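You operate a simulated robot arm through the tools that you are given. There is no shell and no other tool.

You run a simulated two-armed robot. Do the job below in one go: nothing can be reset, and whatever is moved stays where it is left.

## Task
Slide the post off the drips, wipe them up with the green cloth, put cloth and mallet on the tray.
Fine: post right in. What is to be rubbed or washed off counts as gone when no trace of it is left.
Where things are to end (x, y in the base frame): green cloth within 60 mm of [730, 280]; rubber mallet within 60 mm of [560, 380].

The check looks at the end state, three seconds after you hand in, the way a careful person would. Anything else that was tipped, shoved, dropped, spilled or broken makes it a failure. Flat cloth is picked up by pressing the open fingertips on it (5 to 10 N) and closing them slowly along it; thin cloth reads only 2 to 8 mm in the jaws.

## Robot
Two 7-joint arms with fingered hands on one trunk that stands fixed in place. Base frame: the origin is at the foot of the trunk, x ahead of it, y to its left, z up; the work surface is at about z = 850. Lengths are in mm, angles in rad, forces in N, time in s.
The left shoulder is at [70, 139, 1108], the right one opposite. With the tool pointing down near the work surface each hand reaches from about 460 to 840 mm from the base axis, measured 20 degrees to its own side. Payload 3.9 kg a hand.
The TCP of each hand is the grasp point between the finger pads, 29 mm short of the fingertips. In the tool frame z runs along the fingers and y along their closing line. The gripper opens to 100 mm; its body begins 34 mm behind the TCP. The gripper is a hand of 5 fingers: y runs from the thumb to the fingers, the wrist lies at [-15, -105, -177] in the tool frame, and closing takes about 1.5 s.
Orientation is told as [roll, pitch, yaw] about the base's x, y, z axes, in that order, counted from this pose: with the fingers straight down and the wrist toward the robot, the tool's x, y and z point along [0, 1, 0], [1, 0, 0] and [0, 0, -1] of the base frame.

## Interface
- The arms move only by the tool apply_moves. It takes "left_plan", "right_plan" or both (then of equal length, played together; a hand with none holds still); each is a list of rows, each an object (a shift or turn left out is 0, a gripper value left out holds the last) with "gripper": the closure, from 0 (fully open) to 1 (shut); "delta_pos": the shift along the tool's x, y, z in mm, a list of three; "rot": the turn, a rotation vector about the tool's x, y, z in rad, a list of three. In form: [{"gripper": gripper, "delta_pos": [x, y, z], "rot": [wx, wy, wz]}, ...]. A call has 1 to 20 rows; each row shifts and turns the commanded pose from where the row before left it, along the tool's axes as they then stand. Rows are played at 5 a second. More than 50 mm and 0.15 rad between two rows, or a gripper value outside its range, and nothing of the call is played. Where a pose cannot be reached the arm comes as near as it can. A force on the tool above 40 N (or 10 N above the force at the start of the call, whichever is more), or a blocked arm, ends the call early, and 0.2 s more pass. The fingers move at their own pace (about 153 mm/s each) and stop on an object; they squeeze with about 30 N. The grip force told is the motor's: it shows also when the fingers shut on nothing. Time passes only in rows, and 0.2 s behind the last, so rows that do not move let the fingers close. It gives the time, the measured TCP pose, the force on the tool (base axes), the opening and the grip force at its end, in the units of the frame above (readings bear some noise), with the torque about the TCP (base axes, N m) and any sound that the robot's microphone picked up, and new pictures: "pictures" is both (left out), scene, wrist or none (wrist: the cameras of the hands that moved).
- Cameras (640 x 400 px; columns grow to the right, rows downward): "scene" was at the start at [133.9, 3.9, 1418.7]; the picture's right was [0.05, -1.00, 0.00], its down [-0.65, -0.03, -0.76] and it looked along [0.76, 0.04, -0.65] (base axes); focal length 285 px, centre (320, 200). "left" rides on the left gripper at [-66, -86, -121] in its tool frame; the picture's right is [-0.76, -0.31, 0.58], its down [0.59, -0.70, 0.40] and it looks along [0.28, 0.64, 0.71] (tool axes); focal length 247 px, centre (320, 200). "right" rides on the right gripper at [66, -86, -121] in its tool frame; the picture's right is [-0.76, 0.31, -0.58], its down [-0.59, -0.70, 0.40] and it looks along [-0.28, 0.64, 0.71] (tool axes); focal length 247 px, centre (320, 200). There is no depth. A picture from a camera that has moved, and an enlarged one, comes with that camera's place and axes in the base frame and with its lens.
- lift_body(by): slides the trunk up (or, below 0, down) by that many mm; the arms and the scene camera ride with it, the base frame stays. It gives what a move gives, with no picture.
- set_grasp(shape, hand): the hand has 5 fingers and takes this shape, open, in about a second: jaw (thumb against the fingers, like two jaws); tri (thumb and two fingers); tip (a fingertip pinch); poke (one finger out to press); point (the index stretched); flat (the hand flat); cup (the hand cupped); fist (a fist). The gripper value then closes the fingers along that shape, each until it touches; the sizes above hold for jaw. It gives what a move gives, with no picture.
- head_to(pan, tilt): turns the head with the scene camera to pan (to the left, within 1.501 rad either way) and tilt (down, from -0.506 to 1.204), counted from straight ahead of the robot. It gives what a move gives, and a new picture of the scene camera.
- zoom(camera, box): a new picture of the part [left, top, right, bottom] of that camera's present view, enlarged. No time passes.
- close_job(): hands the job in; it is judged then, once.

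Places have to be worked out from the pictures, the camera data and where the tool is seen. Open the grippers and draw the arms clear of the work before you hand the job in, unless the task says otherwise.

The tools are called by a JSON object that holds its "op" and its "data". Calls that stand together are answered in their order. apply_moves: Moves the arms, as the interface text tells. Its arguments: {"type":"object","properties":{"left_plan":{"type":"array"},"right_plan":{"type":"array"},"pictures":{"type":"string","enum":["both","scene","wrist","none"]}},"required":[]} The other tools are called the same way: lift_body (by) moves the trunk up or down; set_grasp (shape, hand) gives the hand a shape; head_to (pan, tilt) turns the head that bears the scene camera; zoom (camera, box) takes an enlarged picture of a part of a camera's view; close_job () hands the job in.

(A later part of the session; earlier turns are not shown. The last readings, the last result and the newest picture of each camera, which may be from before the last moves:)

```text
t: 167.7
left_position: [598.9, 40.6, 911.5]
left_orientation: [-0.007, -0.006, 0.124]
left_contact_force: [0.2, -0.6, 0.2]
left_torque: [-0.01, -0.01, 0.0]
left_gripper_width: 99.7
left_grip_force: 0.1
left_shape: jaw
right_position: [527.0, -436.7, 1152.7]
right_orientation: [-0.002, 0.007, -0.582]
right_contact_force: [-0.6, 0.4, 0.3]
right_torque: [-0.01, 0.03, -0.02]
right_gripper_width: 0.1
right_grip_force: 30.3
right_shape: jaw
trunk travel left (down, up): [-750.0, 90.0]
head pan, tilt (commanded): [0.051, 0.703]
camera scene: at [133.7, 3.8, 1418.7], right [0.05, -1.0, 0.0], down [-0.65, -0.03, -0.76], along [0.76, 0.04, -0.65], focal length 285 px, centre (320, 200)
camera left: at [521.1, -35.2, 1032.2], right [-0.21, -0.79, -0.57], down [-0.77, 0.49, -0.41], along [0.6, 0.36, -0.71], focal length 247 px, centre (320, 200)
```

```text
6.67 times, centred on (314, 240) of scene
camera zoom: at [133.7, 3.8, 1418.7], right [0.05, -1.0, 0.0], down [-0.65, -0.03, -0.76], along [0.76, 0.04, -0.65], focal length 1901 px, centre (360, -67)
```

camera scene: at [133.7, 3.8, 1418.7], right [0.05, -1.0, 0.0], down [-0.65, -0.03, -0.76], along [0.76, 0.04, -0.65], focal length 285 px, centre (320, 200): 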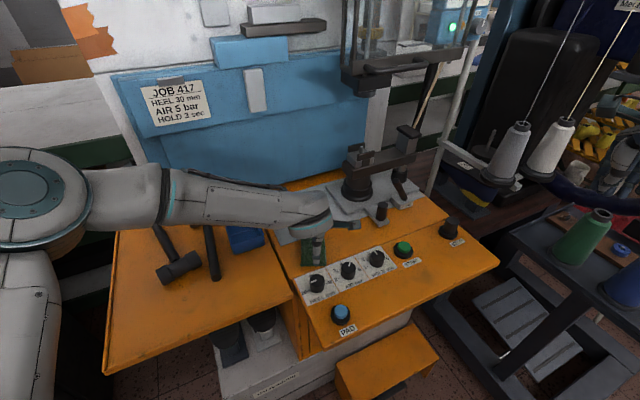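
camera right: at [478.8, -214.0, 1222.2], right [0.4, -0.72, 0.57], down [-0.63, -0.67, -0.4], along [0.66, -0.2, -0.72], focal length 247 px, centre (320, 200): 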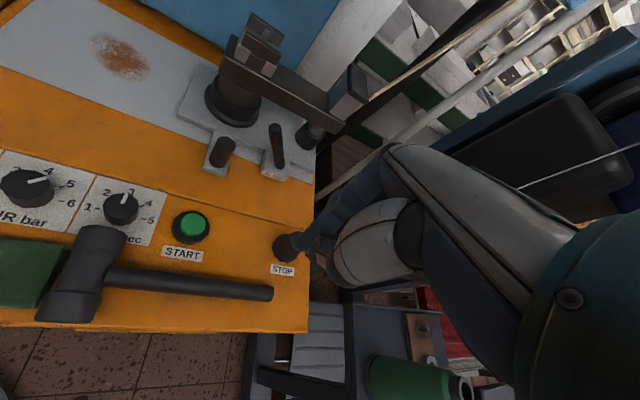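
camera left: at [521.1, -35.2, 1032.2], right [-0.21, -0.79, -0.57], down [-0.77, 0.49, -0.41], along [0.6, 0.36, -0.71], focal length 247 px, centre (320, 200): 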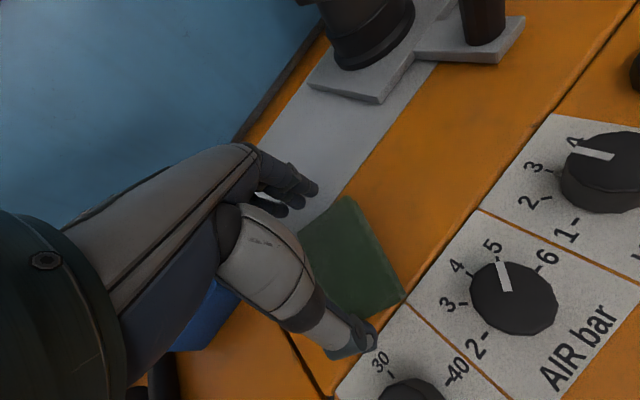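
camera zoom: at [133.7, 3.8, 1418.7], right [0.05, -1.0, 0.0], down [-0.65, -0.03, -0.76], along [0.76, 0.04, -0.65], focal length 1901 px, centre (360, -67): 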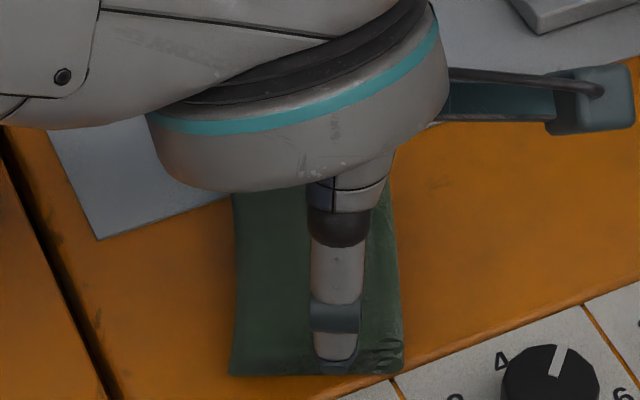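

Thumb and fingers straddle the cloth's ends with about 5 mm to spare each side. I lower into position, watching for contact.

{"op": "apply_moves", "data": {"left_plan": [{"gripper": 0.0, "delta_pos": [0, 0, 8]}, {"gripper": 0.0, "delta_pos": [0, 0, 6]}, {"gripper": 0.0, "delta_pos": [0, 0, 5]}, {"gripper": 0.0, "delta_pos": [0, 0, 4]}, {"gripper": 0.0}], "pictures": "both"}}

{"op": "zoom", "data": {"camera": "left", "box": [220, 150, 540, 350]}}

{"op": "zoom", "data": {"camera": "scene", "box": [266, 210, 362, 270]}}

```text
t: 168.9
left_position: [598.2, 42.2, 888.4]
left_orientation: [-0.006, -0.005, 0.125]
left_contact_force: [0.5, 0.4, 1.0]
left_torque: [-0.01, -0.03, 0.02]
left_gripper_width: 99.9
left_grip_force: 0.0
left_shape: jaw
right_position: [526.7, -436.2, 1152.3]
right_orientation: [-0.004, 0.009, -0.584]
right_contact_force: [-0.4, -0.7, -0.6]
right_torque: [-0.01, -0.01, 0.03]
right_gripper_width: 0.0
right_grip_force: 29.5
right_shape: jaw
trunk travel left (down, up): [-750.0, 90.0]
head pan, tilt (commanded): [0.051, 0.703]
camera scene: at [133.9, 3.9, 1418.7], right [0.05, -1.0, 0.0], down [-0.65, -0.03, -0.76], along [0.76, 0.04, -0.65], focal length 285 px, centre (320, 200)
camera left: at [520.8, -33.0, 1009.3], right [-0.21, -0.79, -0.57], down [-0.77, 0.49, -0.41], along [0.6, 0.36, -0.71], focal length 247 px, centre (320, 200)
```

scene: 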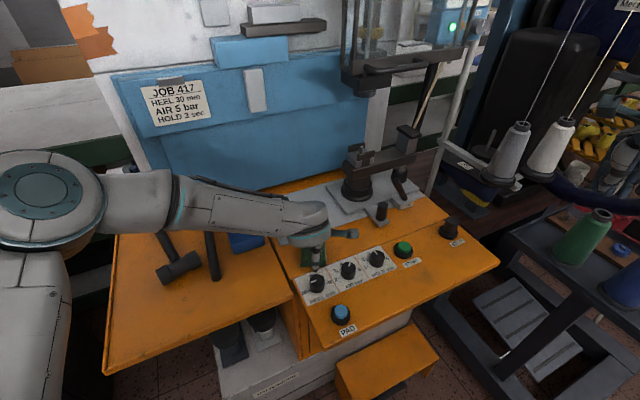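
left: 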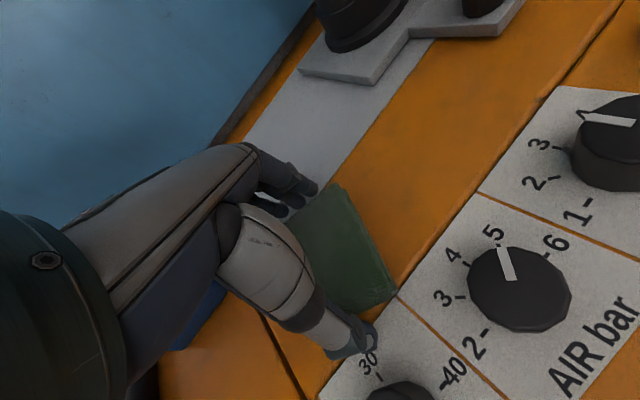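

```text
2.00 times, centred on (380, 250) of left
camera zoom: at [520.8, -33.0, 1009.3], right [-0.21, -0.79, -0.57], down [-0.77, 0.49, -0.41], along [0.6, 0.36, -0.71], focal length 494 px, centre (200, 100)
```

zoom: 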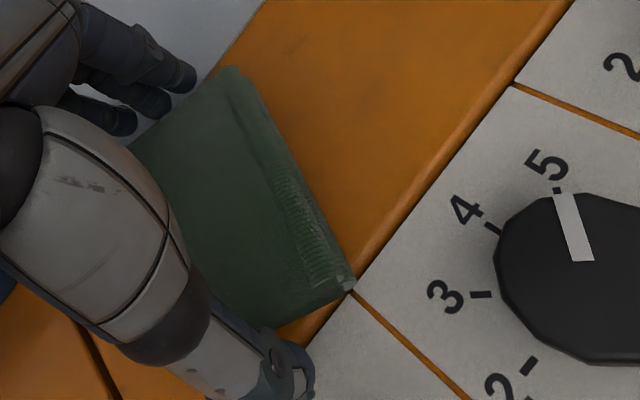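

```text
6.67 times, centred on (314, 240) of scene
camera zoom: at [133.9, 3.9, 1418.7], right [0.05, -1.0, 0.0], down [-0.65, -0.03, -0.76], along [0.76, 0.04, -0.65], focal length 1901 px, centre (360, -67)
```

zoom: 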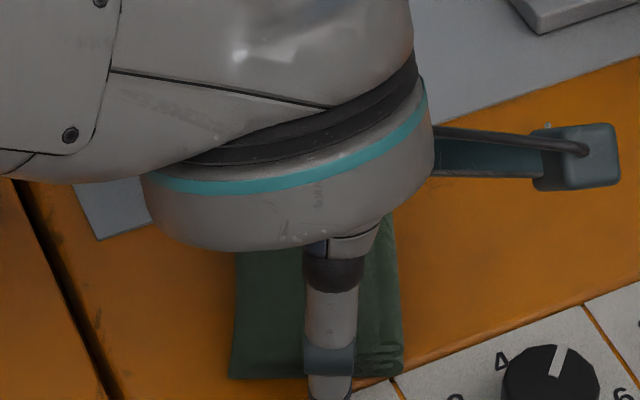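

No contact so far; the hand straddles the cloth lengthwise. I close gradually on its two ends.

{"op": "apply_moves", "data": {"left_plan": [{"gripper": 0.04}, {"gripper": 0.08}, {"gripper": 0.12}, {"gripper": 0.16}, {"gripper": 0.25}, {"gripper": 0.5}, {"gripper": 1.0}, {"gripper": 1.0}, {"gripper": 1.0}], "pictures": "wrist"}}

{"op": "zoom", "data": {"camera": "left", "box": [220, 150, 540, 350]}}

```text
t: 170.9
left_position: [598.4, 42.7, 888.8]
left_orientation: [-0.005, -0.004, 0.123]
left_contact_force: [-0.7, 0.3, 0.5]
left_torque: [-0.01, 0.03, -0.05]
left_gripper_width: 91.7
left_grip_force: 30.0
left_shape: jaw
right_position: [526.6, -436.3, 1151.3]
right_orientation: [-0.002, 0.006, -0.583]
right_contact_force: [0.3, 0.5, -1.0]
right_torque: [0.01, 0.03, 0.03]
right_gripper_width: 0.1
right_grip_force: 29.6
right_shape: jaw
trunk travel left (down, up): [-750.0, 90.0]
head pan, tilt (commanded): [0.051, 0.703]
camera left: at [520.7, -33.0, 1009.6], right [-0.21, -0.79, -0.57], down [-0.77, 0.49, -0.41], along [0.61, 0.36, -0.71], focal length 247 px, centre (320, 200)
```

left: 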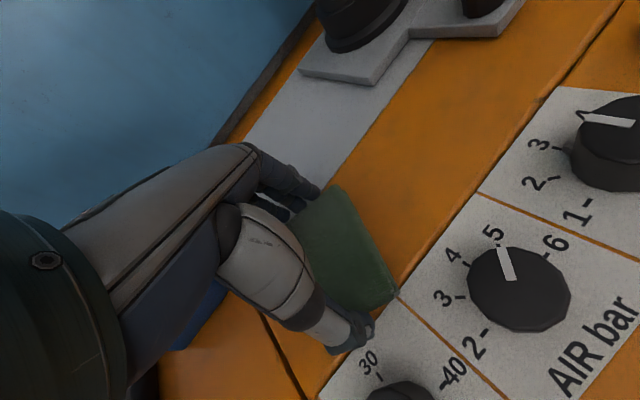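

```text
2.00 times, centred on (380, 250) of left
camera zoom: at [520.7, -33.0, 1009.6], right [-0.21, -0.79, -0.57], down [-0.77, 0.49, -0.41], along [0.61, 0.36, -0.71], focal length 494 px, centre (200, 100)
```

zoom: 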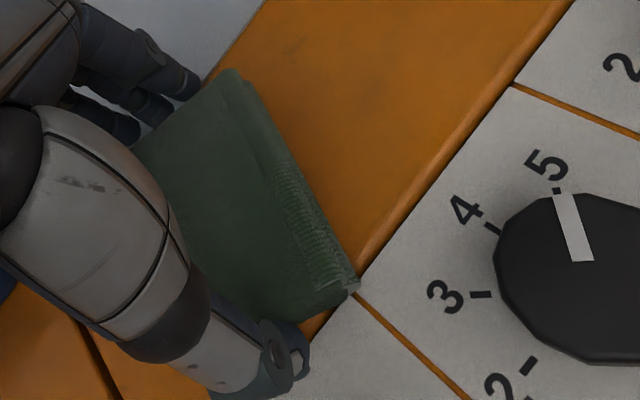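

The cloth is now gripped lengthwise (91.7 mm, 30 N). I lift it, turn to yaw 0.466 and carry it over the free spot at the back right of the tray, about [716, 271].

{"op": "apply_moves", "data": {"left_plan": [{"gripper": 1.0, "delta_pos": [0, 0, -10]}, {"gripper": 1.0, "delta_pos": [0, 0, -25]}, {"gripper": 1.0, "delta_pos": [0, 0, -35]}, {"gripper": 1.0, "delta_pos": [0, 0, -28]}, {"gripper": 1.0, "rot": [0, 0, -0.114]}, {"gripper": 1.0, "rot": [0, 0, -0.114]}, {"gripper": 1.0, "rot": [0, 0, -0.114]}, {"gripper": 1.0, "delta_pos": [15, 20, 0]}, {"gripper": 1.0, "delta_pos": [22, 30, 0]}, {"gripper": 1.0, "delta_pos": [22, 30, 0]}, {"gripper": 1.0, "delta_pos": [22, 30, 0]}, {"gripper": 1.0, "delta_pos": [22, 30, 0]}, {"gripper": 1.0, "delta_pos": [22, 30, 0]}, {"gripper": 1.0, "delta_pos": [22, 30, 0]}, {"gripper": 1.0, "delta_pos": [4, 8, 0]}, {"gripper": 1.0}], "pictures": "both"}}

{"op": "zoom", "data": {"camera": "left", "box": [200, 120, 600, 370]}}

{"op": "zoom", "data": {"camera": "scene", "box": [160, 160, 320, 260]}}

```text
t: 174.3
left_position: [715.4, 271.5, 983.5]
left_orientation: [-0.009, 0.0, 0.467]
left_contact_force: [-2.0, -1.8, -0.5]
left_torque: [0.04, -0.01, -0.02]
left_gripper_width: 91.6
left_grip_force: 29.9
left_shape: jaw
right_position: [525.8, -436.9, 1151.5]
right_orientation: [-0.001, 0.007, -0.583]
right_contact_force: [0.6, 0.6, 0.7]
right_torque: [0.02, -0.02, 0.02]
right_gripper_width: 0.0
right_grip_force: 30.4
right_shape: jaw
trunk travel left (down, up): [-750.0, 90.0]
head pan, tilt (commanded): [0.051, 0.703]
camera scene: at [133.5, 3.8, 1418.8], right [0.05, -1.0, 0.0], down [-0.65, -0.03, -0.76], along [0.76, 0.04, -0.65], focal length 285 px, centre (320, 200)
camera left: at [667.2, 174.8, 1105.5], right [0.07, -0.82, -0.57], down [-0.89, 0.21, -0.4], along [0.45, 0.54, -0.71], focal length 247 px, centre (320, 200)
```

scene: 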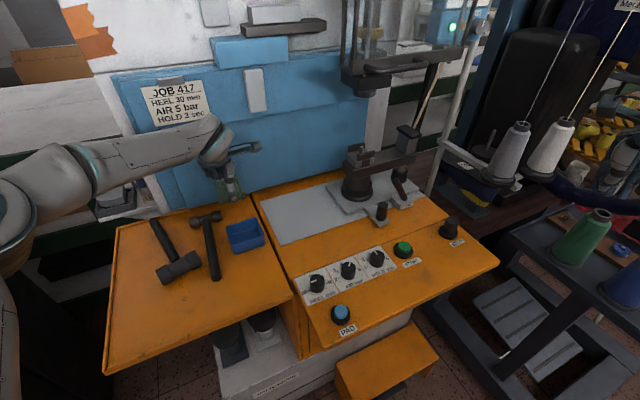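
left: 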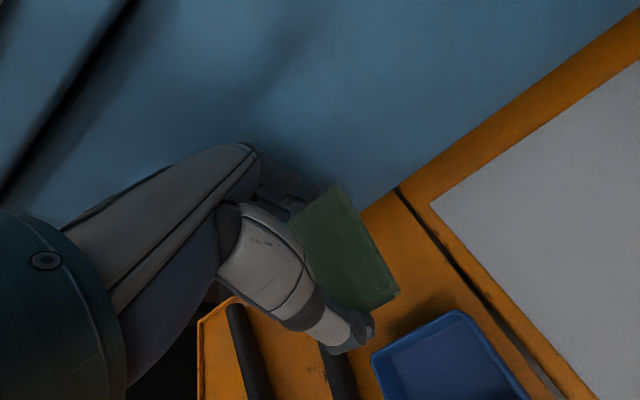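

```text
1.60 times, centred on (400, 245) of left
camera zoom: at [667.2, 174.8, 1105.5], right [0.07, -0.82, -0.57], down [-0.89, 0.21, -0.4], along [0.45, 0.54, -0.71], focal length 395 px, centre (192, 128)
```

zoom: 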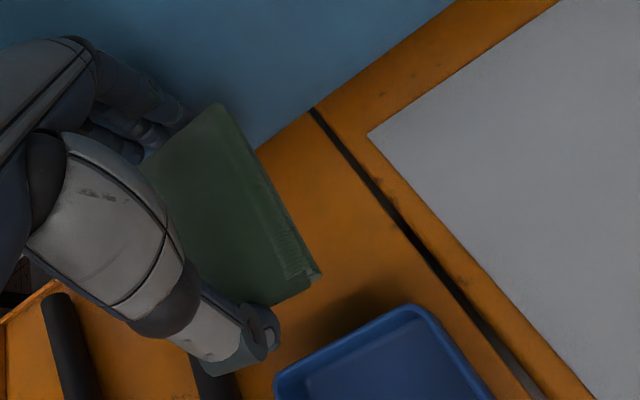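

```text
4.00 times, centred on (240, 210) of scene
camera zoom: at [133.5, 3.8, 1418.8], right [0.05, -1.0, 0.0], down [-0.65, -0.03, -0.76], along [0.76, 0.04, -0.65], focal length 1141 px, centre (640, 160)
```

zoom: 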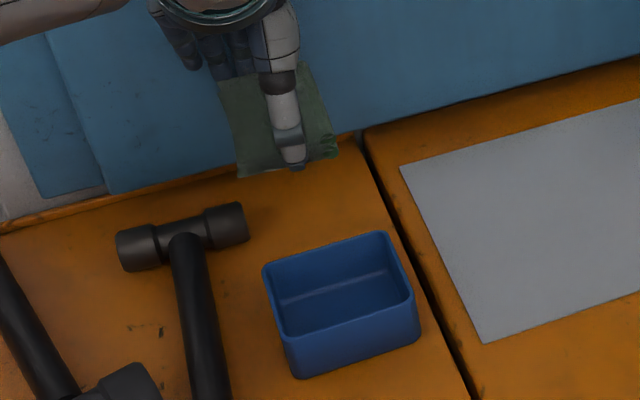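

The cloth hovers over the free spot: about 13 mm clear of the hammer head and clear of the box. The fingers look close to the blue board, so I lower in stages while watching the force.

{"op": "apply_moves", "data": {"left_plan": [{"gripper": 1.0}, {"gripper": 1.0, "delta_pos": [0, 0, 15]}, {"gripper": 1.0, "delta_pos": [0, 0, 15]}, {"gripper": 1.0}], "pictures": "both"}}

{"op": "zoom", "data": {"camera": "left", "box": [200, 100, 520, 300]}}

{"op": "zoom", "data": {"camera": "scene", "box": [180, 160, 308, 240]}}

```text
t: 175.3
left_position: [715.3, 270.9, 953.9]
left_orientation: [-0.007, -0.002, 0.469]
left_contact_force: [-0.2, 0.8, 0.4]
left_torque: [0.01, -0.03, -0.01]
left_gripper_width: 91.5
left_grip_force: 30.1
left_shape: jaw
right_position: [526.8, -435.7, 1152.5]
right_orientation: [-0.006, 0.007, -0.584]
right_contact_force: [1.2, -0.1, 0.6]
right_torque: [0.02, 0.0, 0.0]
right_gripper_width: 0.0
right_grip_force: 29.9
right_shape: jaw
trunk travel left (down, up): [-750.0, 90.0]
head pan, tilt (commanded): [0.051, 0.703]
camera scene: at [133.8, 3.9, 1418.7], right [0.05, -1.0, 0.0], down [-0.65, -0.03, -0.76], along [0.76, 0.04, -0.65], focal length 285 px, centre (320, 200)
camera left: at [667.2, 172.8, 1076.0], right [0.07, -0.82, -0.57], down [-0.89, 0.21, -0.4], along [0.45, 0.54, -0.71], focal length 247 px, centre (320, 200)
```

scene: 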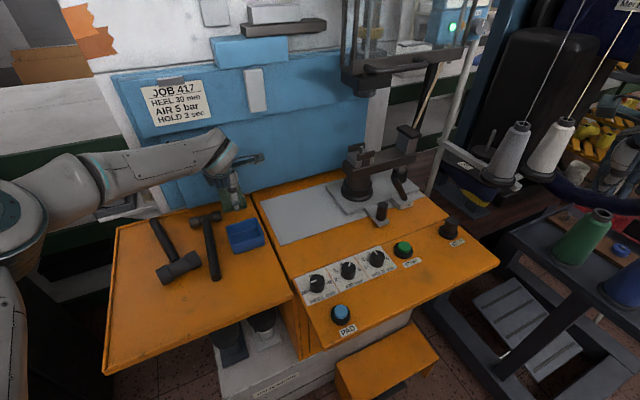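
left: 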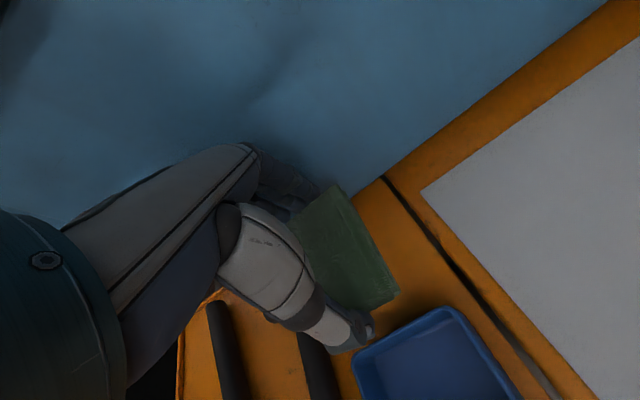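

```text
2.00 times, centred on (360, 200) of left
camera zoom: at [667.2, 172.8, 1076.0], right [0.07, -0.82, -0.57], down [-0.89, 0.21, -0.4], along [0.45, 0.54, -0.71], focal length 494 px, centre (240, 200)
```

zoom: 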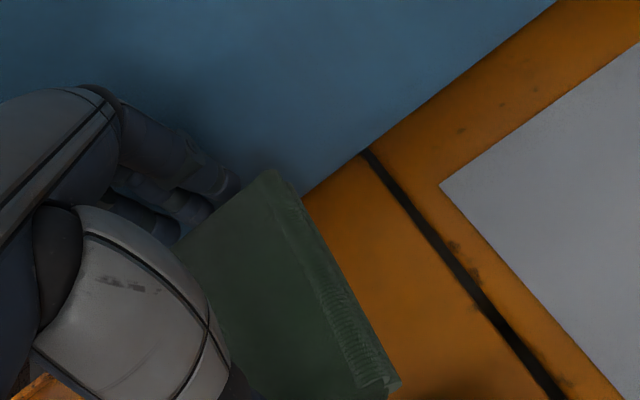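

```text
5.00 times, centred on (244, 200) of scene
camera zoom: at [133.8, 3.9, 1418.7], right [0.05, -1.0, 0.0], down [-0.65, -0.03, -0.76], along [0.76, 0.04, -0.65], focal length 1426 px, centre (700, 200)
```

zoom: 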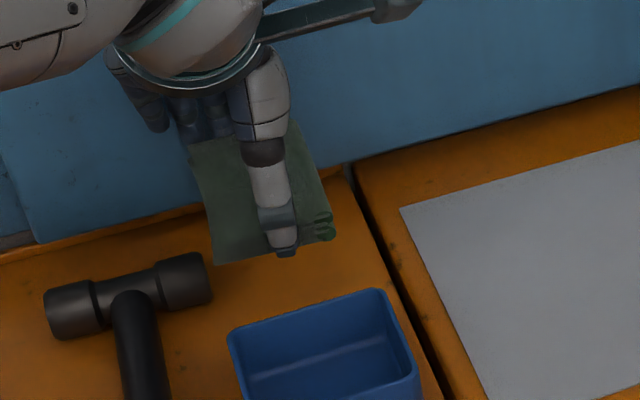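

No contact, and the board's foot computes to u≈851, leaving a comfortable margin. I continue lowering to just above the tray.

{"op": "apply_moves", "data": {"left_plan": [{"gripper": 1.0, "delta_pos": [0, 0, 20]}, {"gripper": 1.0, "delta_pos": [0, 0, 20]}, {"gripper": 1.0, "delta_pos": [0, 0, 12]}, {"gripper": 1.0, "delta_pos": [0, 0, 6]}, {"gripper": 1.0}], "pictures": "both"}}

{"op": "zoom", "data": {"camera": "left", "box": [200, 100, 520, 300]}}

{"op": "zoom", "data": {"camera": "scene", "box": [180, 160, 308, 240]}}

```text
t: 176.2
left_position: [718.2, 268.9, 916.6]
left_orientation: [-0.023, -0.025, 0.466]
left_contact_force: [-8.1, -2.0, 18.9]
left_torque: [-0.51, 0.9, 0.05]
left_gripper_width: 90.3
left_grip_force: 30.3
left_shape: jaw
right_position: [523.9, -436.8, 1153.4]
right_orientation: [0.0, 0.006, -0.583]
right_contact_force: [0.0, -1.3, -0.1]
right_torque: [-0.01, 0.02, 0.0]
right_gripper_width: 0.0
right_grip_force: 30.1
right_shape: jaw
trunk travel left (down, up): [-750.0, 90.0]
head pan, tilt (commanded): [0.051, 0.703]
stopped in row 4 (left hand): the force on the tool passed its limit at 45 N (the readings are from after the stop); the commanded pose is now the measured one
camera scene: at [130.2, 3.0, 1419.2], right [0.05, -1.0, 0.0], down [-0.64, -0.03, -0.76], along [0.76, 0.04, -0.64], focal length 285 px, centre (320, 200)
camera left: at [667.9, 171.8, 1037.1], right [0.09, -0.82, -0.57], down [-0.88, 0.2, -0.43], along [0.47, 0.54, -0.7], focal length 247 px, centre (320, 200)
```

scene: 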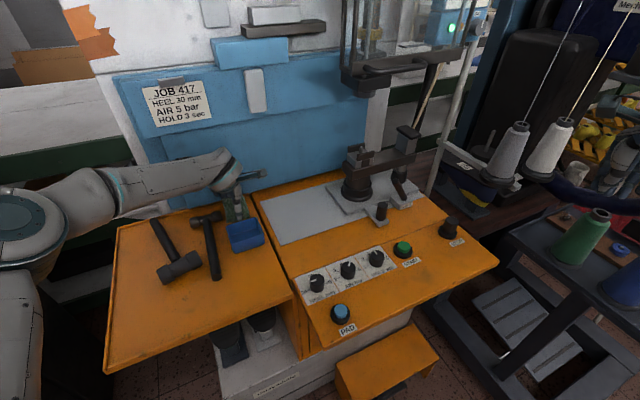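
left: 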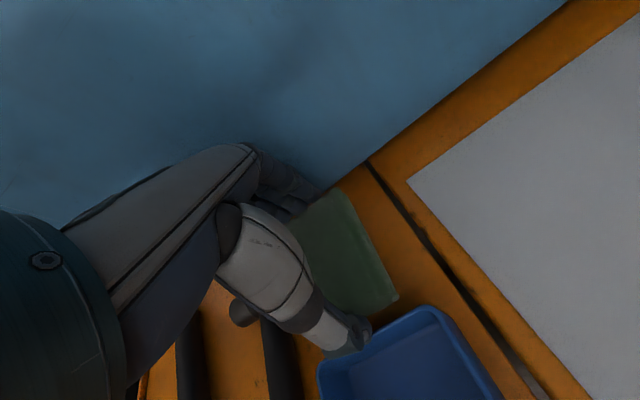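

```text
2.00 times, centred on (360, 200) of left
camera zoom: at [667.9, 171.8, 1037.1], right [0.09, -0.82, -0.57], down [-0.88, 0.2, -0.43], along [0.47, 0.54, -0.7], focal length 494 px, centre (240, 200)
```

zoom: 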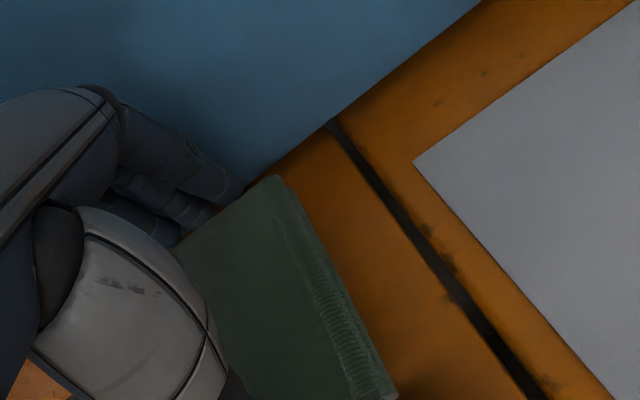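

```text
5.00 times, centred on (244, 200) of scene
camera zoom: at [130.2, 3.0, 1419.2], right [0.05, -1.0, 0.0], down [-0.64, -0.03, -0.76], along [0.76, 0.04, -0.64], focal length 1426 px, centre (700, 200)
```

zoom: 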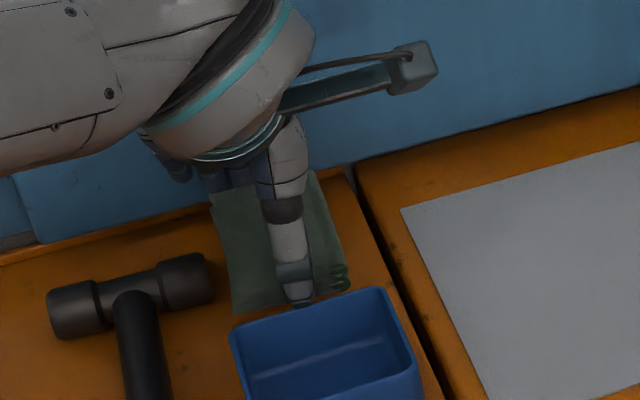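

The thumb came down on the blue box's rim: its back edge is at u≈703, not 690. The box hasn't moved in the picture. I raise 20 mm at once, straighten the slight tilt, and shift 13 mm further back.

{"op": "apply_moves", "data": {"left_plan": [{"gripper": 1.0, "delta_pos": [0, 2, -8]}, {"gripper": 1.0, "delta_pos": [0, 2, -10], "rot": [0.0134, 0.0246, 0]}, {"gripper": 1.0, "delta_pos": [0, 4, -5]}, {"gripper": 1.0, "delta_pos": [0, 4, 0]}, {"gripper": 1.0}], "pictures": "both"}}

{"op": "zoom", "data": {"camera": "left", "box": [200, 150, 520, 350]}}

{"op": "zoom", "data": {"camera": "scene", "box": [180, 180, 308, 260]}}

```text
t: 177.2
left_position: [720.6, 268.7, 930.8]
left_orientation: [0.009, 0.009, 0.467]
left_contact_force: [-25.1, -10.3, 1.7]
left_torque: [0.28, -0.6, 0.49]
left_gripper_width: 92.6
left_grip_force: 30.3
left_shape: jaw
right_position: [520.7, -437.4, 1153.0]
right_orientation: [0.001, 0.003, -0.583]
right_contact_force: [0.0, 0.3, 0.5]
right_torque: [0.05, -0.01, 0.0]
right_gripper_width: 0.0
right_grip_force: 29.7
right_shape: jaw
trunk travel left (down, up): [-750.0, 90.0]
head pan, tilt (commanded): [0.051, 0.703]
stopped in row 4 (left hand): the force on the tool passed its limit at 42 N (the readings are from after the stop); the commanded pose is now the measured one
camera scene: at [127.7, 2.0, 1419.6], right [0.05, -1.0, 0.0], down [-0.64, -0.03, -0.77], along [0.77, 0.04, -0.64], focal length 285 px, centre (320, 200)
camera left: at [675.2, 171.1, 1053.0], right [0.06, -0.81, -0.58], down [-0.9, 0.21, -0.39], along [0.44, 0.54, -0.72], focal length 247 px, centre (320, 200)
```

scene: 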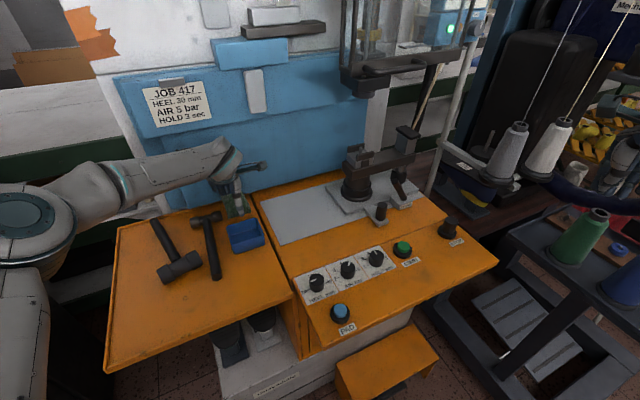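
left: 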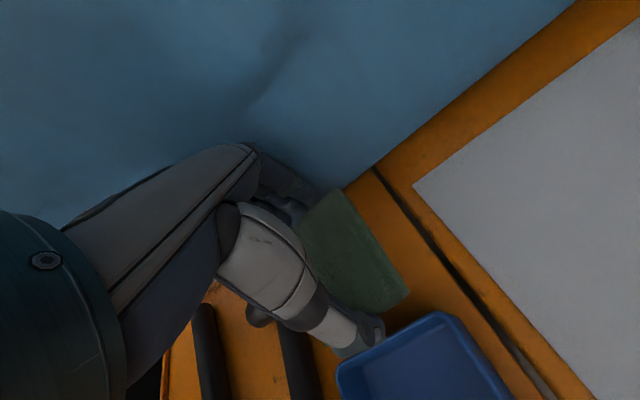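

```text
2.00 times, centred on (360, 250) of left
camera zoom: at [675.2, 171.1, 1053.0], right [0.06, -0.81, -0.58], down [-0.9, 0.21, -0.39], along [0.44, 0.54, -0.72], focal length 494 px, centre (240, 100)
```

zoom: 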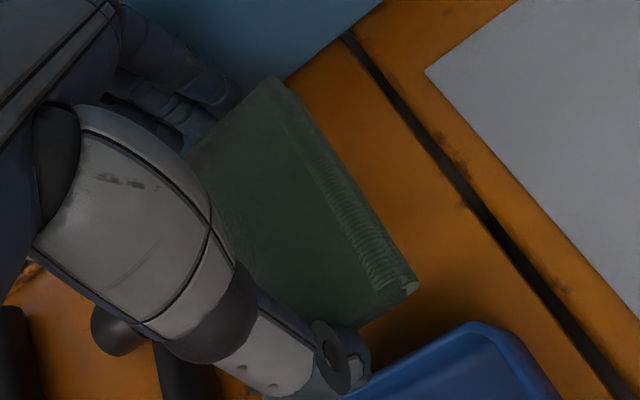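

```text
5.00 times, centred on (244, 220) of scene
camera zoom: at [127.7, 2.0, 1419.6], right [0.05, -1.0, 0.0], down [-0.64, -0.03, -0.77], along [0.77, 0.04, -0.64], focal length 1426 px, centre (700, 100)
```

zoom: 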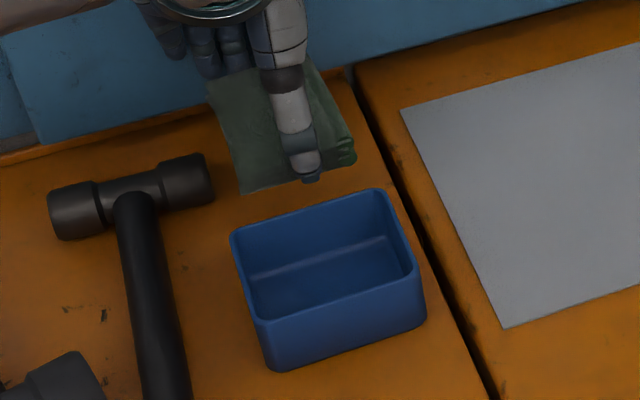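

The hand's spread knuckles now touched the blue board behind, so with this grip it cannot go all the way down between board and box. I back off 8 mm from the board; the plan is to let the cloth go from just above the box's rim height, a short flat drop of about 3 cm onto the clear spot.

{"op": "apply_moves", "data": {"left_plan": [{"gripper": 1.0, "delta_pos": [0, -4, 0]}, {"gripper": 1.0, "delta_pos": [0, -4, 0], "rot": [-0.006, -0.012, 0]}, {"gripper": 1.0}, {"gripper": 1.0}], "pictures": "both"}}

{"op": "zoom", "data": {"camera": "left", "box": [200, 150, 520, 350]}}

{"op": "zoom", "data": {"camera": "scene", "box": [180, 180, 308, 260]}}

```text
t: 178.2
left_position: [719.1, 268.9, 930.2]
left_orientation: [-0.005, -0.001, 0.464]
left_contact_force: [-3.6, -2.4, -2.5]
left_torque: [-0.05, 0.0, 0.05]
left_gripper_width: 91.5
left_grip_force: 29.9
left_shape: jaw
right_position: [526.2, -435.8, 1152.0]
right_orientation: [-0.004, 0.007, -0.583]
right_contact_force: [-0.5, -0.1, 0.1]
right_torque: [0.02, 0.01, -0.02]
right_gripper_width: 0.0
right_grip_force: 29.3
right_shape: jaw
trunk travel left (down, up): [-750.0, 90.0]
head pan, tilt (commanded): [0.051, 0.703]
camera scene: at [133.2, 3.7, 1418.8], right [0.05, -1.0, 0.0], down [-0.65, -0.03, -0.76], along [0.76, 0.04, -0.65], focal length 285 px, centre (320, 200)
camera left: at [671.9, 171.3, 1051.7], right [0.07, -0.82, -0.57], down [-0.89, 0.21, -0.4], along [0.45, 0.54, -0.71], focal length 247 px, centre (320, 200)
```

scene: 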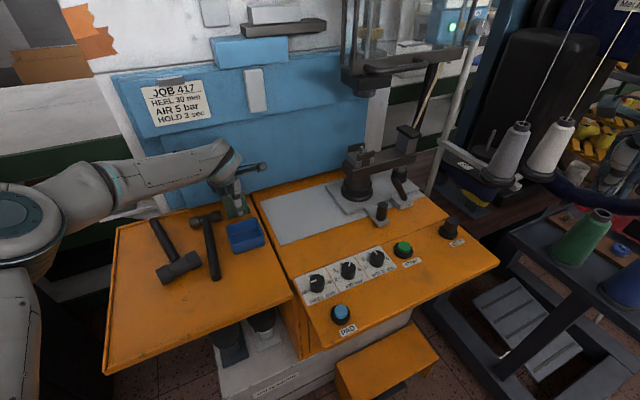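
left: 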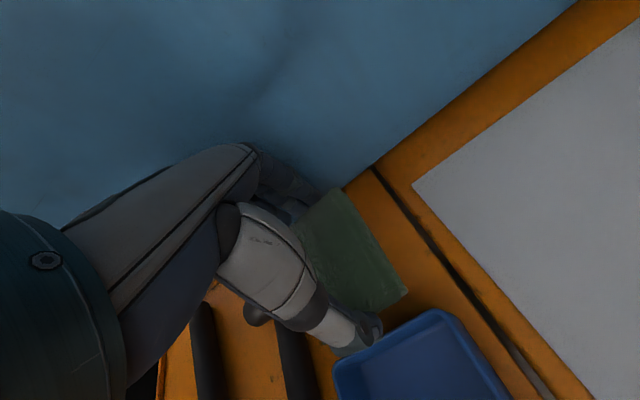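

```text
2.00 times, centred on (360, 250) of left
camera zoom: at [671.9, 171.3, 1051.7], right [0.07, -0.82, -0.57], down [-0.89, 0.21, -0.4], along [0.45, 0.54, -0.71], focal length 494 px, centre (240, 100)
```

zoom: 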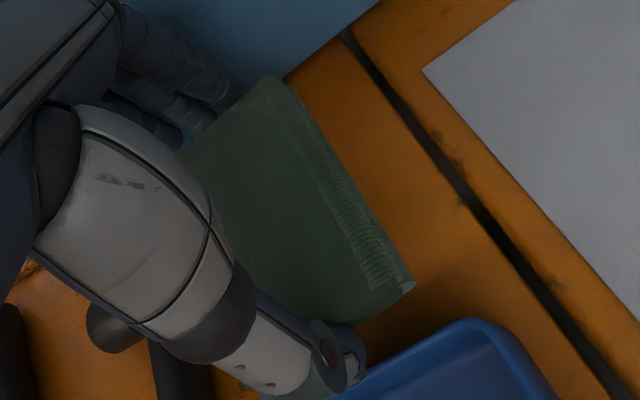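

```text
5.00 times, centred on (244, 220) of scene
camera zoom: at [133.2, 3.7, 1418.8], right [0.05, -1.0, 0.0], down [-0.65, -0.03, -0.76], along [0.76, 0.04, -0.65], focal length 1426 px, centre (700, 100)
```

zoom: 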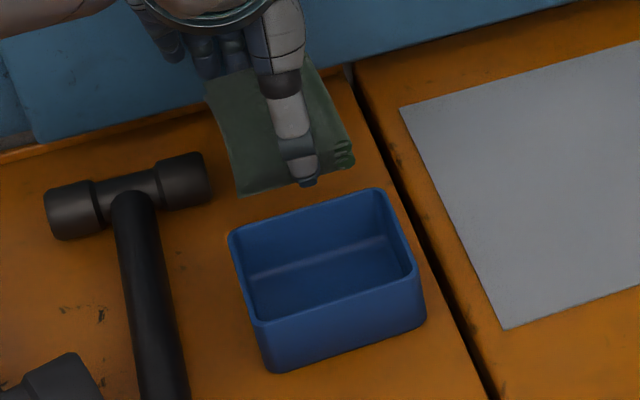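

Still grazing the board slightly, so I move 5 mm nearer, then lower until the thumb tip is just above the box rim.

{"op": "apply_moves", "data": {"left_plan": [{"gripper": 1.0, "delta_pos": [0, -3, 0]}, {"gripper": 1.0, "delta_pos": [0, -3, 2]}, {"gripper": 1.0, "delta_pos": [0, 0, 3]}, {"gripper": 1.0, "delta_pos": [0, 0, 2]}, {"gripper": 1.0}], "pictures": "both"}}

{"op": "zoom", "data": {"camera": "scene", "box": [190, 180, 286, 240]}}

{"op": "zoom", "data": {"camera": "left", "box": [240, 200, 480, 350]}}

```text
t: 179.3
left_position: [713.4, 266.7, 921.1]
left_orientation: [-0.002, 0.001, 0.466]
left_contact_force: [-0.2, -0.2, 0.4]
left_torque: [-0.02, 0.01, 0.0]
left_gripper_width: 91.2
left_grip_force: 30.3
left_shape: jaw
right_position: [526.9, -436.6, 1151.9]
right_orientation: [-0.002, 0.007, -0.582]
right_contact_force: [-0.1, 0.1, -0.5]
right_torque: [-0.01, -0.01, -0.03]
right_gripper_width: 0.1
right_grip_force: 29.9
right_shape: jaw
trunk travel left (down, up): [-750.0, 90.0]
head pan, tilt (commanded): [0.051, 0.703]
camera scene: at [133.9, 3.9, 1418.7], right [0.05, -1.0, 0.0], down [-0.65, -0.03, -0.76], along [0.76, 0.04, -0.65], focal length 285 px, centre (320, 200)
camera left: at [666.4, 168.6, 1043.3], right [0.07, -0.82, -0.57], down [-0.89, 0.21, -0.4], along [0.45, 0.54, -0.71], focal length 247 px, centre (320, 200)
```

scene: 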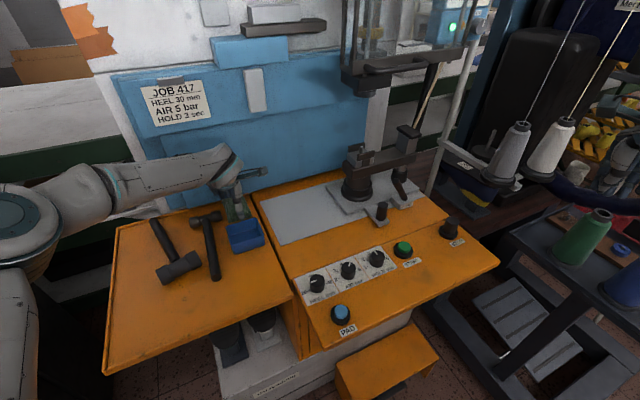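
left: 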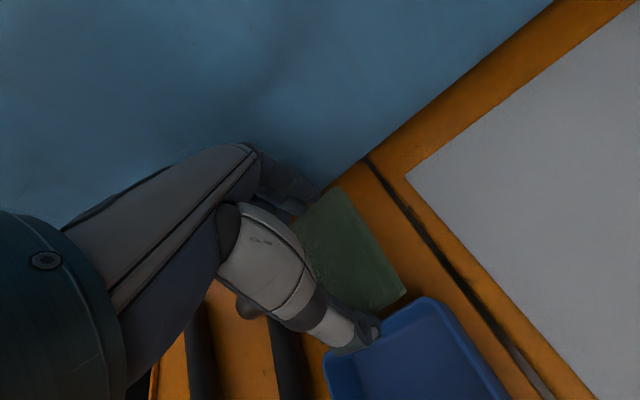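

```text
6.67 times, centred on (238, 210) of scene
camera zoom: at [133.9, 3.9, 1418.7], right [0.05, -1.0, 0.0], down [-0.65, -0.03, -0.76], along [0.76, 0.04, -0.65], focal length 1901 px, centre (867, 133)
```

zoom: 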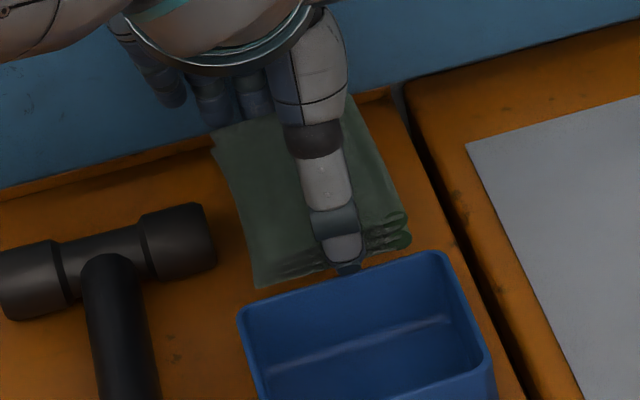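

```text
2.67 times, centred on (360, 275) of left
camera zoom: at [666.4, 168.6, 1043.3], right [0.07, -0.82, -0.57], down [-0.89, 0.21, -0.4], along [0.45, 0.54, -0.71], focal length 659 px, centre (213, 0)
```

zoom: 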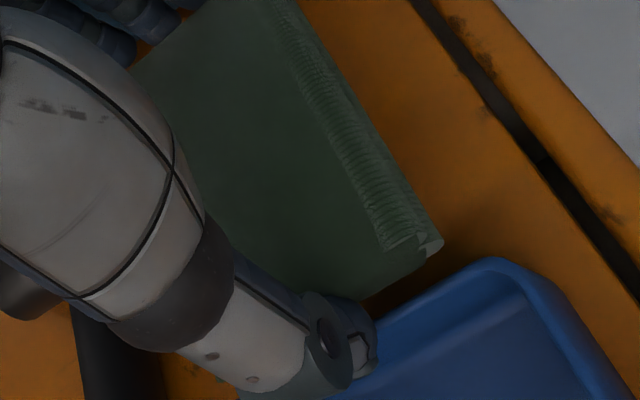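

No contact now: cloth at about [713, 267], its near end about 8 mm beyond the box, thumb just above the rim. I let it go by opening fully, then wait.

{"op": "apply_moves", "data": {"left_plan": [{"gripper": 0.0}, {"gripper": 0.0}, {"gripper": 0.0}], "pictures": "both"}}

{"op": "zoom", "data": {"camera": "scene", "box": [190, 180, 286, 240]}}

{"op": "zoom", "data": {"camera": "left", "box": [240, 180, 480, 330]}}

```text
t: 180.2
left_position: [712.6, 266.0, 921.1]
left_orientation: [-0.004, 0.002, 0.465]
left_contact_force: [0.0, -0.3, -0.6]
left_torque: [0.0, -0.03, -0.05]
left_gripper_width: 99.7
left_grip_force: 0.1
left_shape: jaw
right_position: [526.9, -436.6, 1151.1]
right_orientation: [-0.004, 0.007, -0.584]
right_contact_force: [-0.1, -0.2, 0.2]
right_torque: [0.01, 0.01, 0.01]
right_gripper_width: 0.1
right_grip_force: 29.7
right_shape: jaw
trunk travel left (down, up): [-750.0, 90.0]
head pan, tilt (commanded): [0.051, 0.703]
camera scene: at [133.9, 3.9, 1418.7], right [0.05, -1.0, 0.0], down [-0.65, -0.03, -0.76], along [0.76, 0.04, -0.65], focal length 285 px, centre (320, 200)
camera left: at [666.5, 168.6, 1043.5], right [0.07, -0.82, -0.57], down [-0.89, 0.21, -0.4], along [0.45, 0.54, -0.71], focal length 247 px, centre (320, 200)
```

scene: 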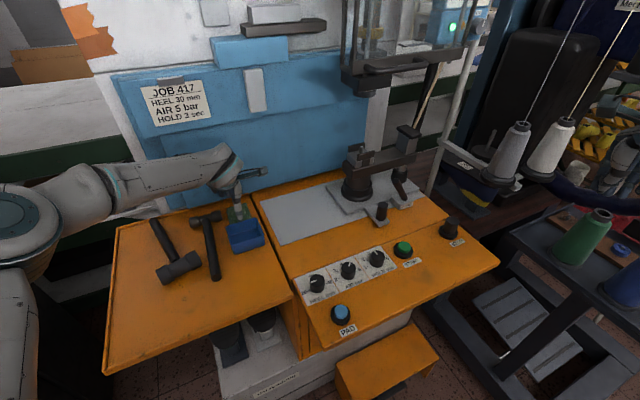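
left: 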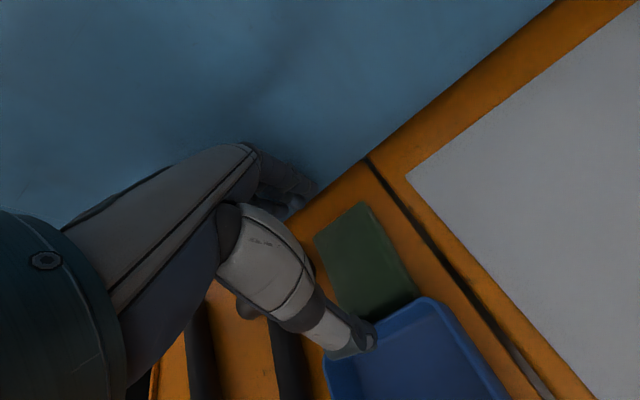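

```text
6.67 times, centred on (238, 210) of scene
camera zoom: at [133.9, 3.9, 1418.7], right [0.05, -1.0, 0.0], down [-0.65, -0.03, -0.76], along [0.76, 0.04, -0.65], focal length 1901 px, centre (867, 133)
```

zoom: 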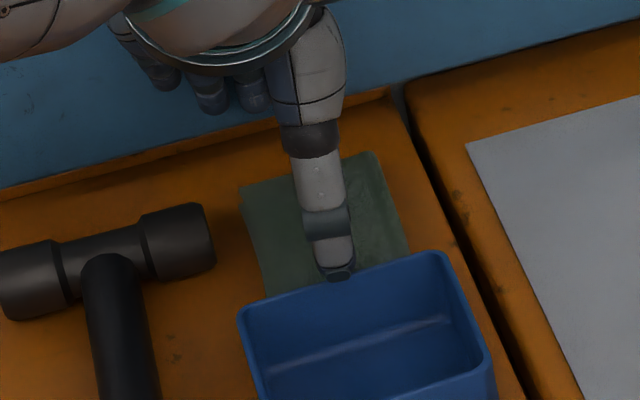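

```text
2.67 times, centred on (360, 255) of left
camera zoom: at [666.5, 168.6, 1043.5], right [0.07, -0.82, -0.57], down [-0.89, 0.21, -0.4], along [0.45, 0.54, -0.71], focal length 659 px, centre (213, 53)
```

zoom: 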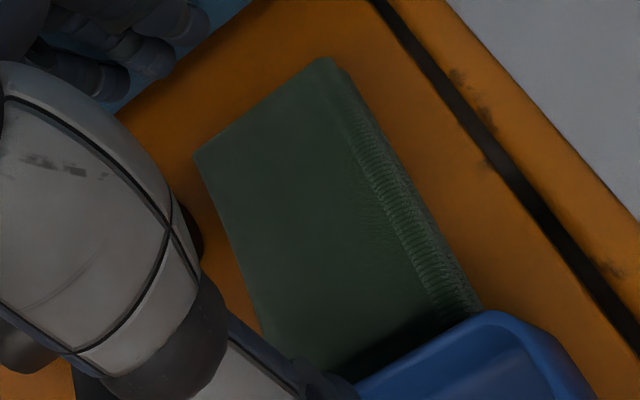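

The cloth lies flat on the tray. I raise the hand straight up and away, then check its resting place.

{"op": "apply_moves", "data": {"left_plan": [{"gripper": 0.0, "delta_pos": [0, -1, -10]}, {"gripper": 0.0, "delta_pos": [0, -1, -25]}, {"gripper": 0.0, "delta_pos": [0, -2, -40]}, {"gripper": 0.0, "delta_pos": [0, -15, -40]}, {"gripper": 0.3, "delta_pos": [15, -35, -20]}, {"gripper": 0.3, "delta_pos": [30, -35, 0]}, {"gripper": 0.3, "delta_pos": [35, -30, 0]}, {"gripper": 0.3, "delta_pos": [35, -30, 0]}, {"gripper": 0.3}], "pictures": "both"}}

{"op": "zoom", "data": {"camera": "scene", "box": [140, 180, 300, 280]}}

{"op": "zoom", "data": {"camera": "scene", "box": [200, 185, 296, 245]}}

```text
t: 182.2
left_position: [533.6, 301.5, 1054.3]
left_orientation: [-0.002, 0.0, 0.467]
left_contact_force: [0.0, -0.3, 0.1]
left_torque: [-0.05, -0.01, 0.03]
left_gripper_width: 70.3
left_grip_force: 0.1
left_shape: jaw
right_position: [527.0, -437.2, 1151.1]
right_orientation: [-0.003, 0.01, -0.583]
right_contact_force: [0.6, -1.8, -0.9]
right_torque: [-0.03, 0.06, 0.0]
right_gripper_width: 0.0
right_grip_force: 30.0
right_shape: jaw
trunk travel left (down, up): [-750.0, 90.0]
head pan, tilt (commanded): [0.051, 0.703]
camera scene: at [135.5, 3.2, 1418.5], right [0.05, -1.0, 0.0], down [-0.65, -0.03, -0.76], along [0.76, 0.04, -0.65], focal length 285 px, centre (320, 200)
camera left: at [486.0, 204.6, 1175.8], right [0.07, -0.82, -0.58], down [-0.89, 0.21, -0.4], along [0.44, 0.54, -0.71], focal length 247 px, centre (320, 200)
```

scene: 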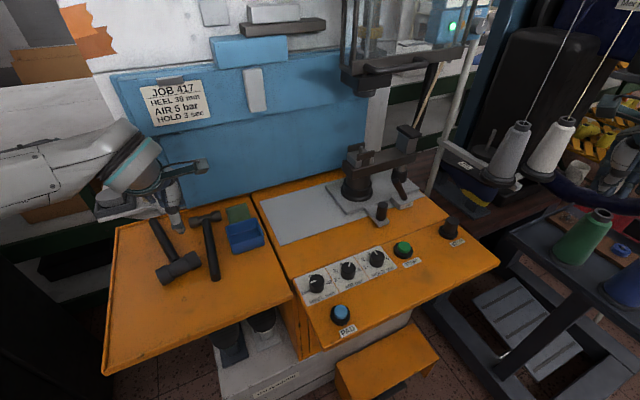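
left: 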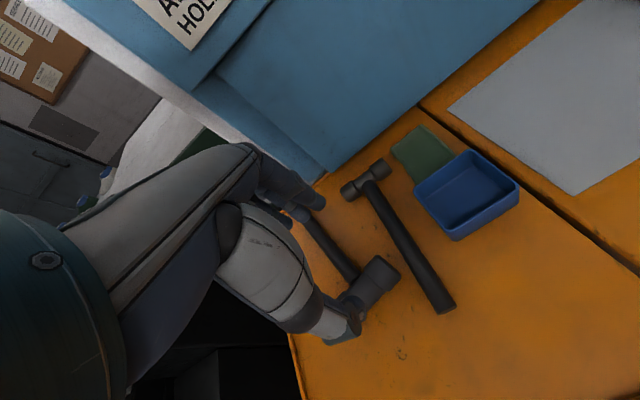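

```text
4.00 times, centred on (220, 230) of scene
camera zoom: at [135.5, 3.2, 1418.5], right [0.05, -1.0, 0.0], down [-0.65, -0.03, -0.76], along [0.76, 0.04, -0.65], focal length 1141 px, centre (720, 80)
```

zoom: 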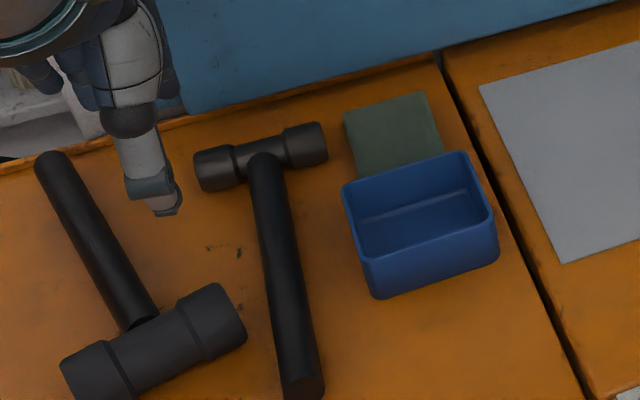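

```text
6.67 times, centred on (248, 215) of scene
camera zoom: at [135.5, 3.2, 1418.5], right [0.05, -1.0, 0.0], down [-0.65, -0.03, -0.76], along [0.76, 0.04, -0.65], focal length 1901 px, centre (800, 100)
```

zoom: 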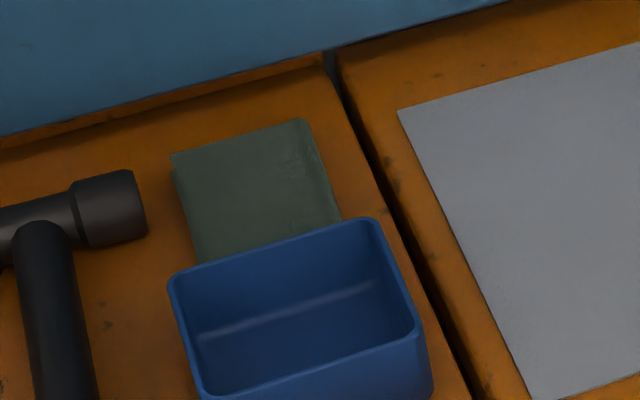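

Cloth rests flat at about [703, 260], 34 mm from its target; box and hammer are where they were. Finally I want to put the CLAMP lever back as I found it (leaning right), which also secures the post. I bring the closed right hand high over the lever's left side.

{"op": "apply_moves", "data": {"right_plan": [{"gripper": 1.0, "rot": [0, 0, -0.083]}, {"gripper": 1.0, "delta_pos": [20, 4, 0]}, {"gripper": 1.0, "delta_pos": [36, 6, 14]}, {"gripper": 1.0, "delta_pos": [36, 6, 16]}, {"gripper": 1.0, "delta_pos": [36, 6, 16]}, {"gripper": 1.0, "delta_pos": [36, 6, 16]}, {"gripper": 1.0, "delta_pos": [36, 6, 16]}, {"gripper": 1.0, "delta_pos": [36, 6, 16]}, {"gripper": 1.0, "delta_pos": [36, 6, 16]}, {"gripper": 1.0, "delta_pos": [36, 5, 16]}, {"gripper": 1.0, "delta_pos": [36, 5, 10]}, {"gripper": 1.0}], "pictures": "both"}}

{"op": "zoom", "data": {"camera": "scene", "box": [320, 120, 480, 220]}}

{"op": "zoom", "data": {"camera": "right", "box": [120, 100, 440, 300]}}

```text
t: 184.8
left_position: [531.4, 301.3, 1055.9]
left_orientation: [-0.001, 0.001, 0.465]
left_contact_force: [-0.6, 0.8, -1.0]
left_torque: [-0.02, 0.0, -0.02]
left_gripper_width: 70.2
left_grip_force: 0.0
left_shape: jaw
right_position: [740.2, -160.7, 1015.8]
right_orientation: [0.0, 0.006, -0.501]
right_contact_force: [0.3, 0.2, 0.0]
right_torque: [0.01, -0.03, 0.01]
right_gripper_width: 0.1
right_grip_force: 30.1
right_shape: jaw
trunk travel left (down, up): [-750.0, 90.0]
head pan, tilt (commanded): [0.051, 0.703]
camera scene: at [133.1, 2.9, 1418.8], right [0.05, -1.0, 0.0], down [-0.65, -0.03, -0.76], along [0.76, 0.04, -0.65], focal length 285 px, centre (320, 200)
camera right: at [695.9, -61.9, 1135.4], right [-0.09, -0.81, 0.58], down [-0.9, -0.18, -0.39], along [0.42, -0.55, -0.72], focal length 247 px, centre (320, 200)
```

scene: 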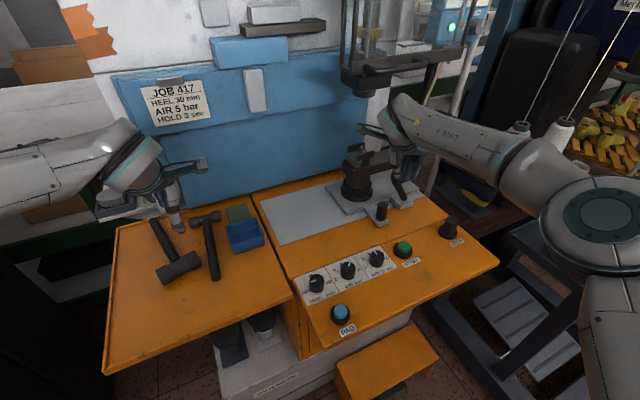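
right: 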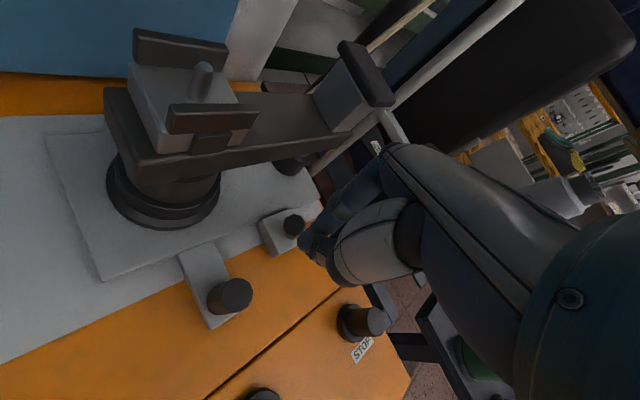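

```text
4.00 times, centred on (400, 170) of scene
camera zoom: at [133.1, 2.9, 1418.8], right [0.05, -1.0, 0.0], down [-0.65, -0.03, -0.76], along [0.76, 0.04, -0.65], focal length 1141 px, centre (0, 320)
```

zoom: 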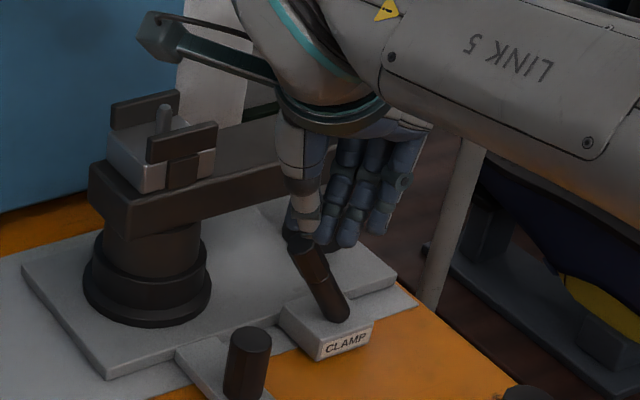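

```text
2.00 times, centred on (280, 200) of right
camera zoom: at [695.9, -61.9, 1135.4], right [-0.09, -0.81, 0.58], down [-0.9, -0.18, -0.39], along [0.42, -0.55, -0.72], focal length 494 px, centre (400, 200)
```

zoom: 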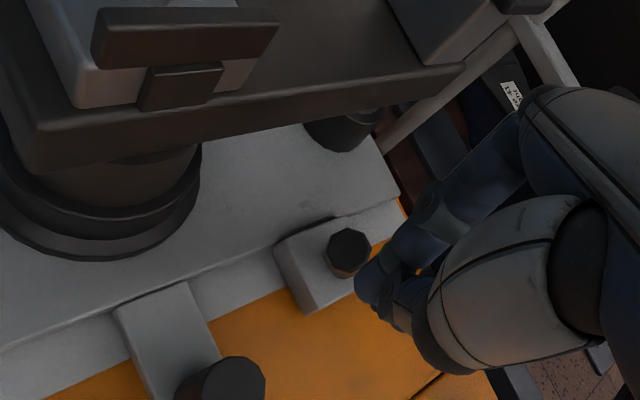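

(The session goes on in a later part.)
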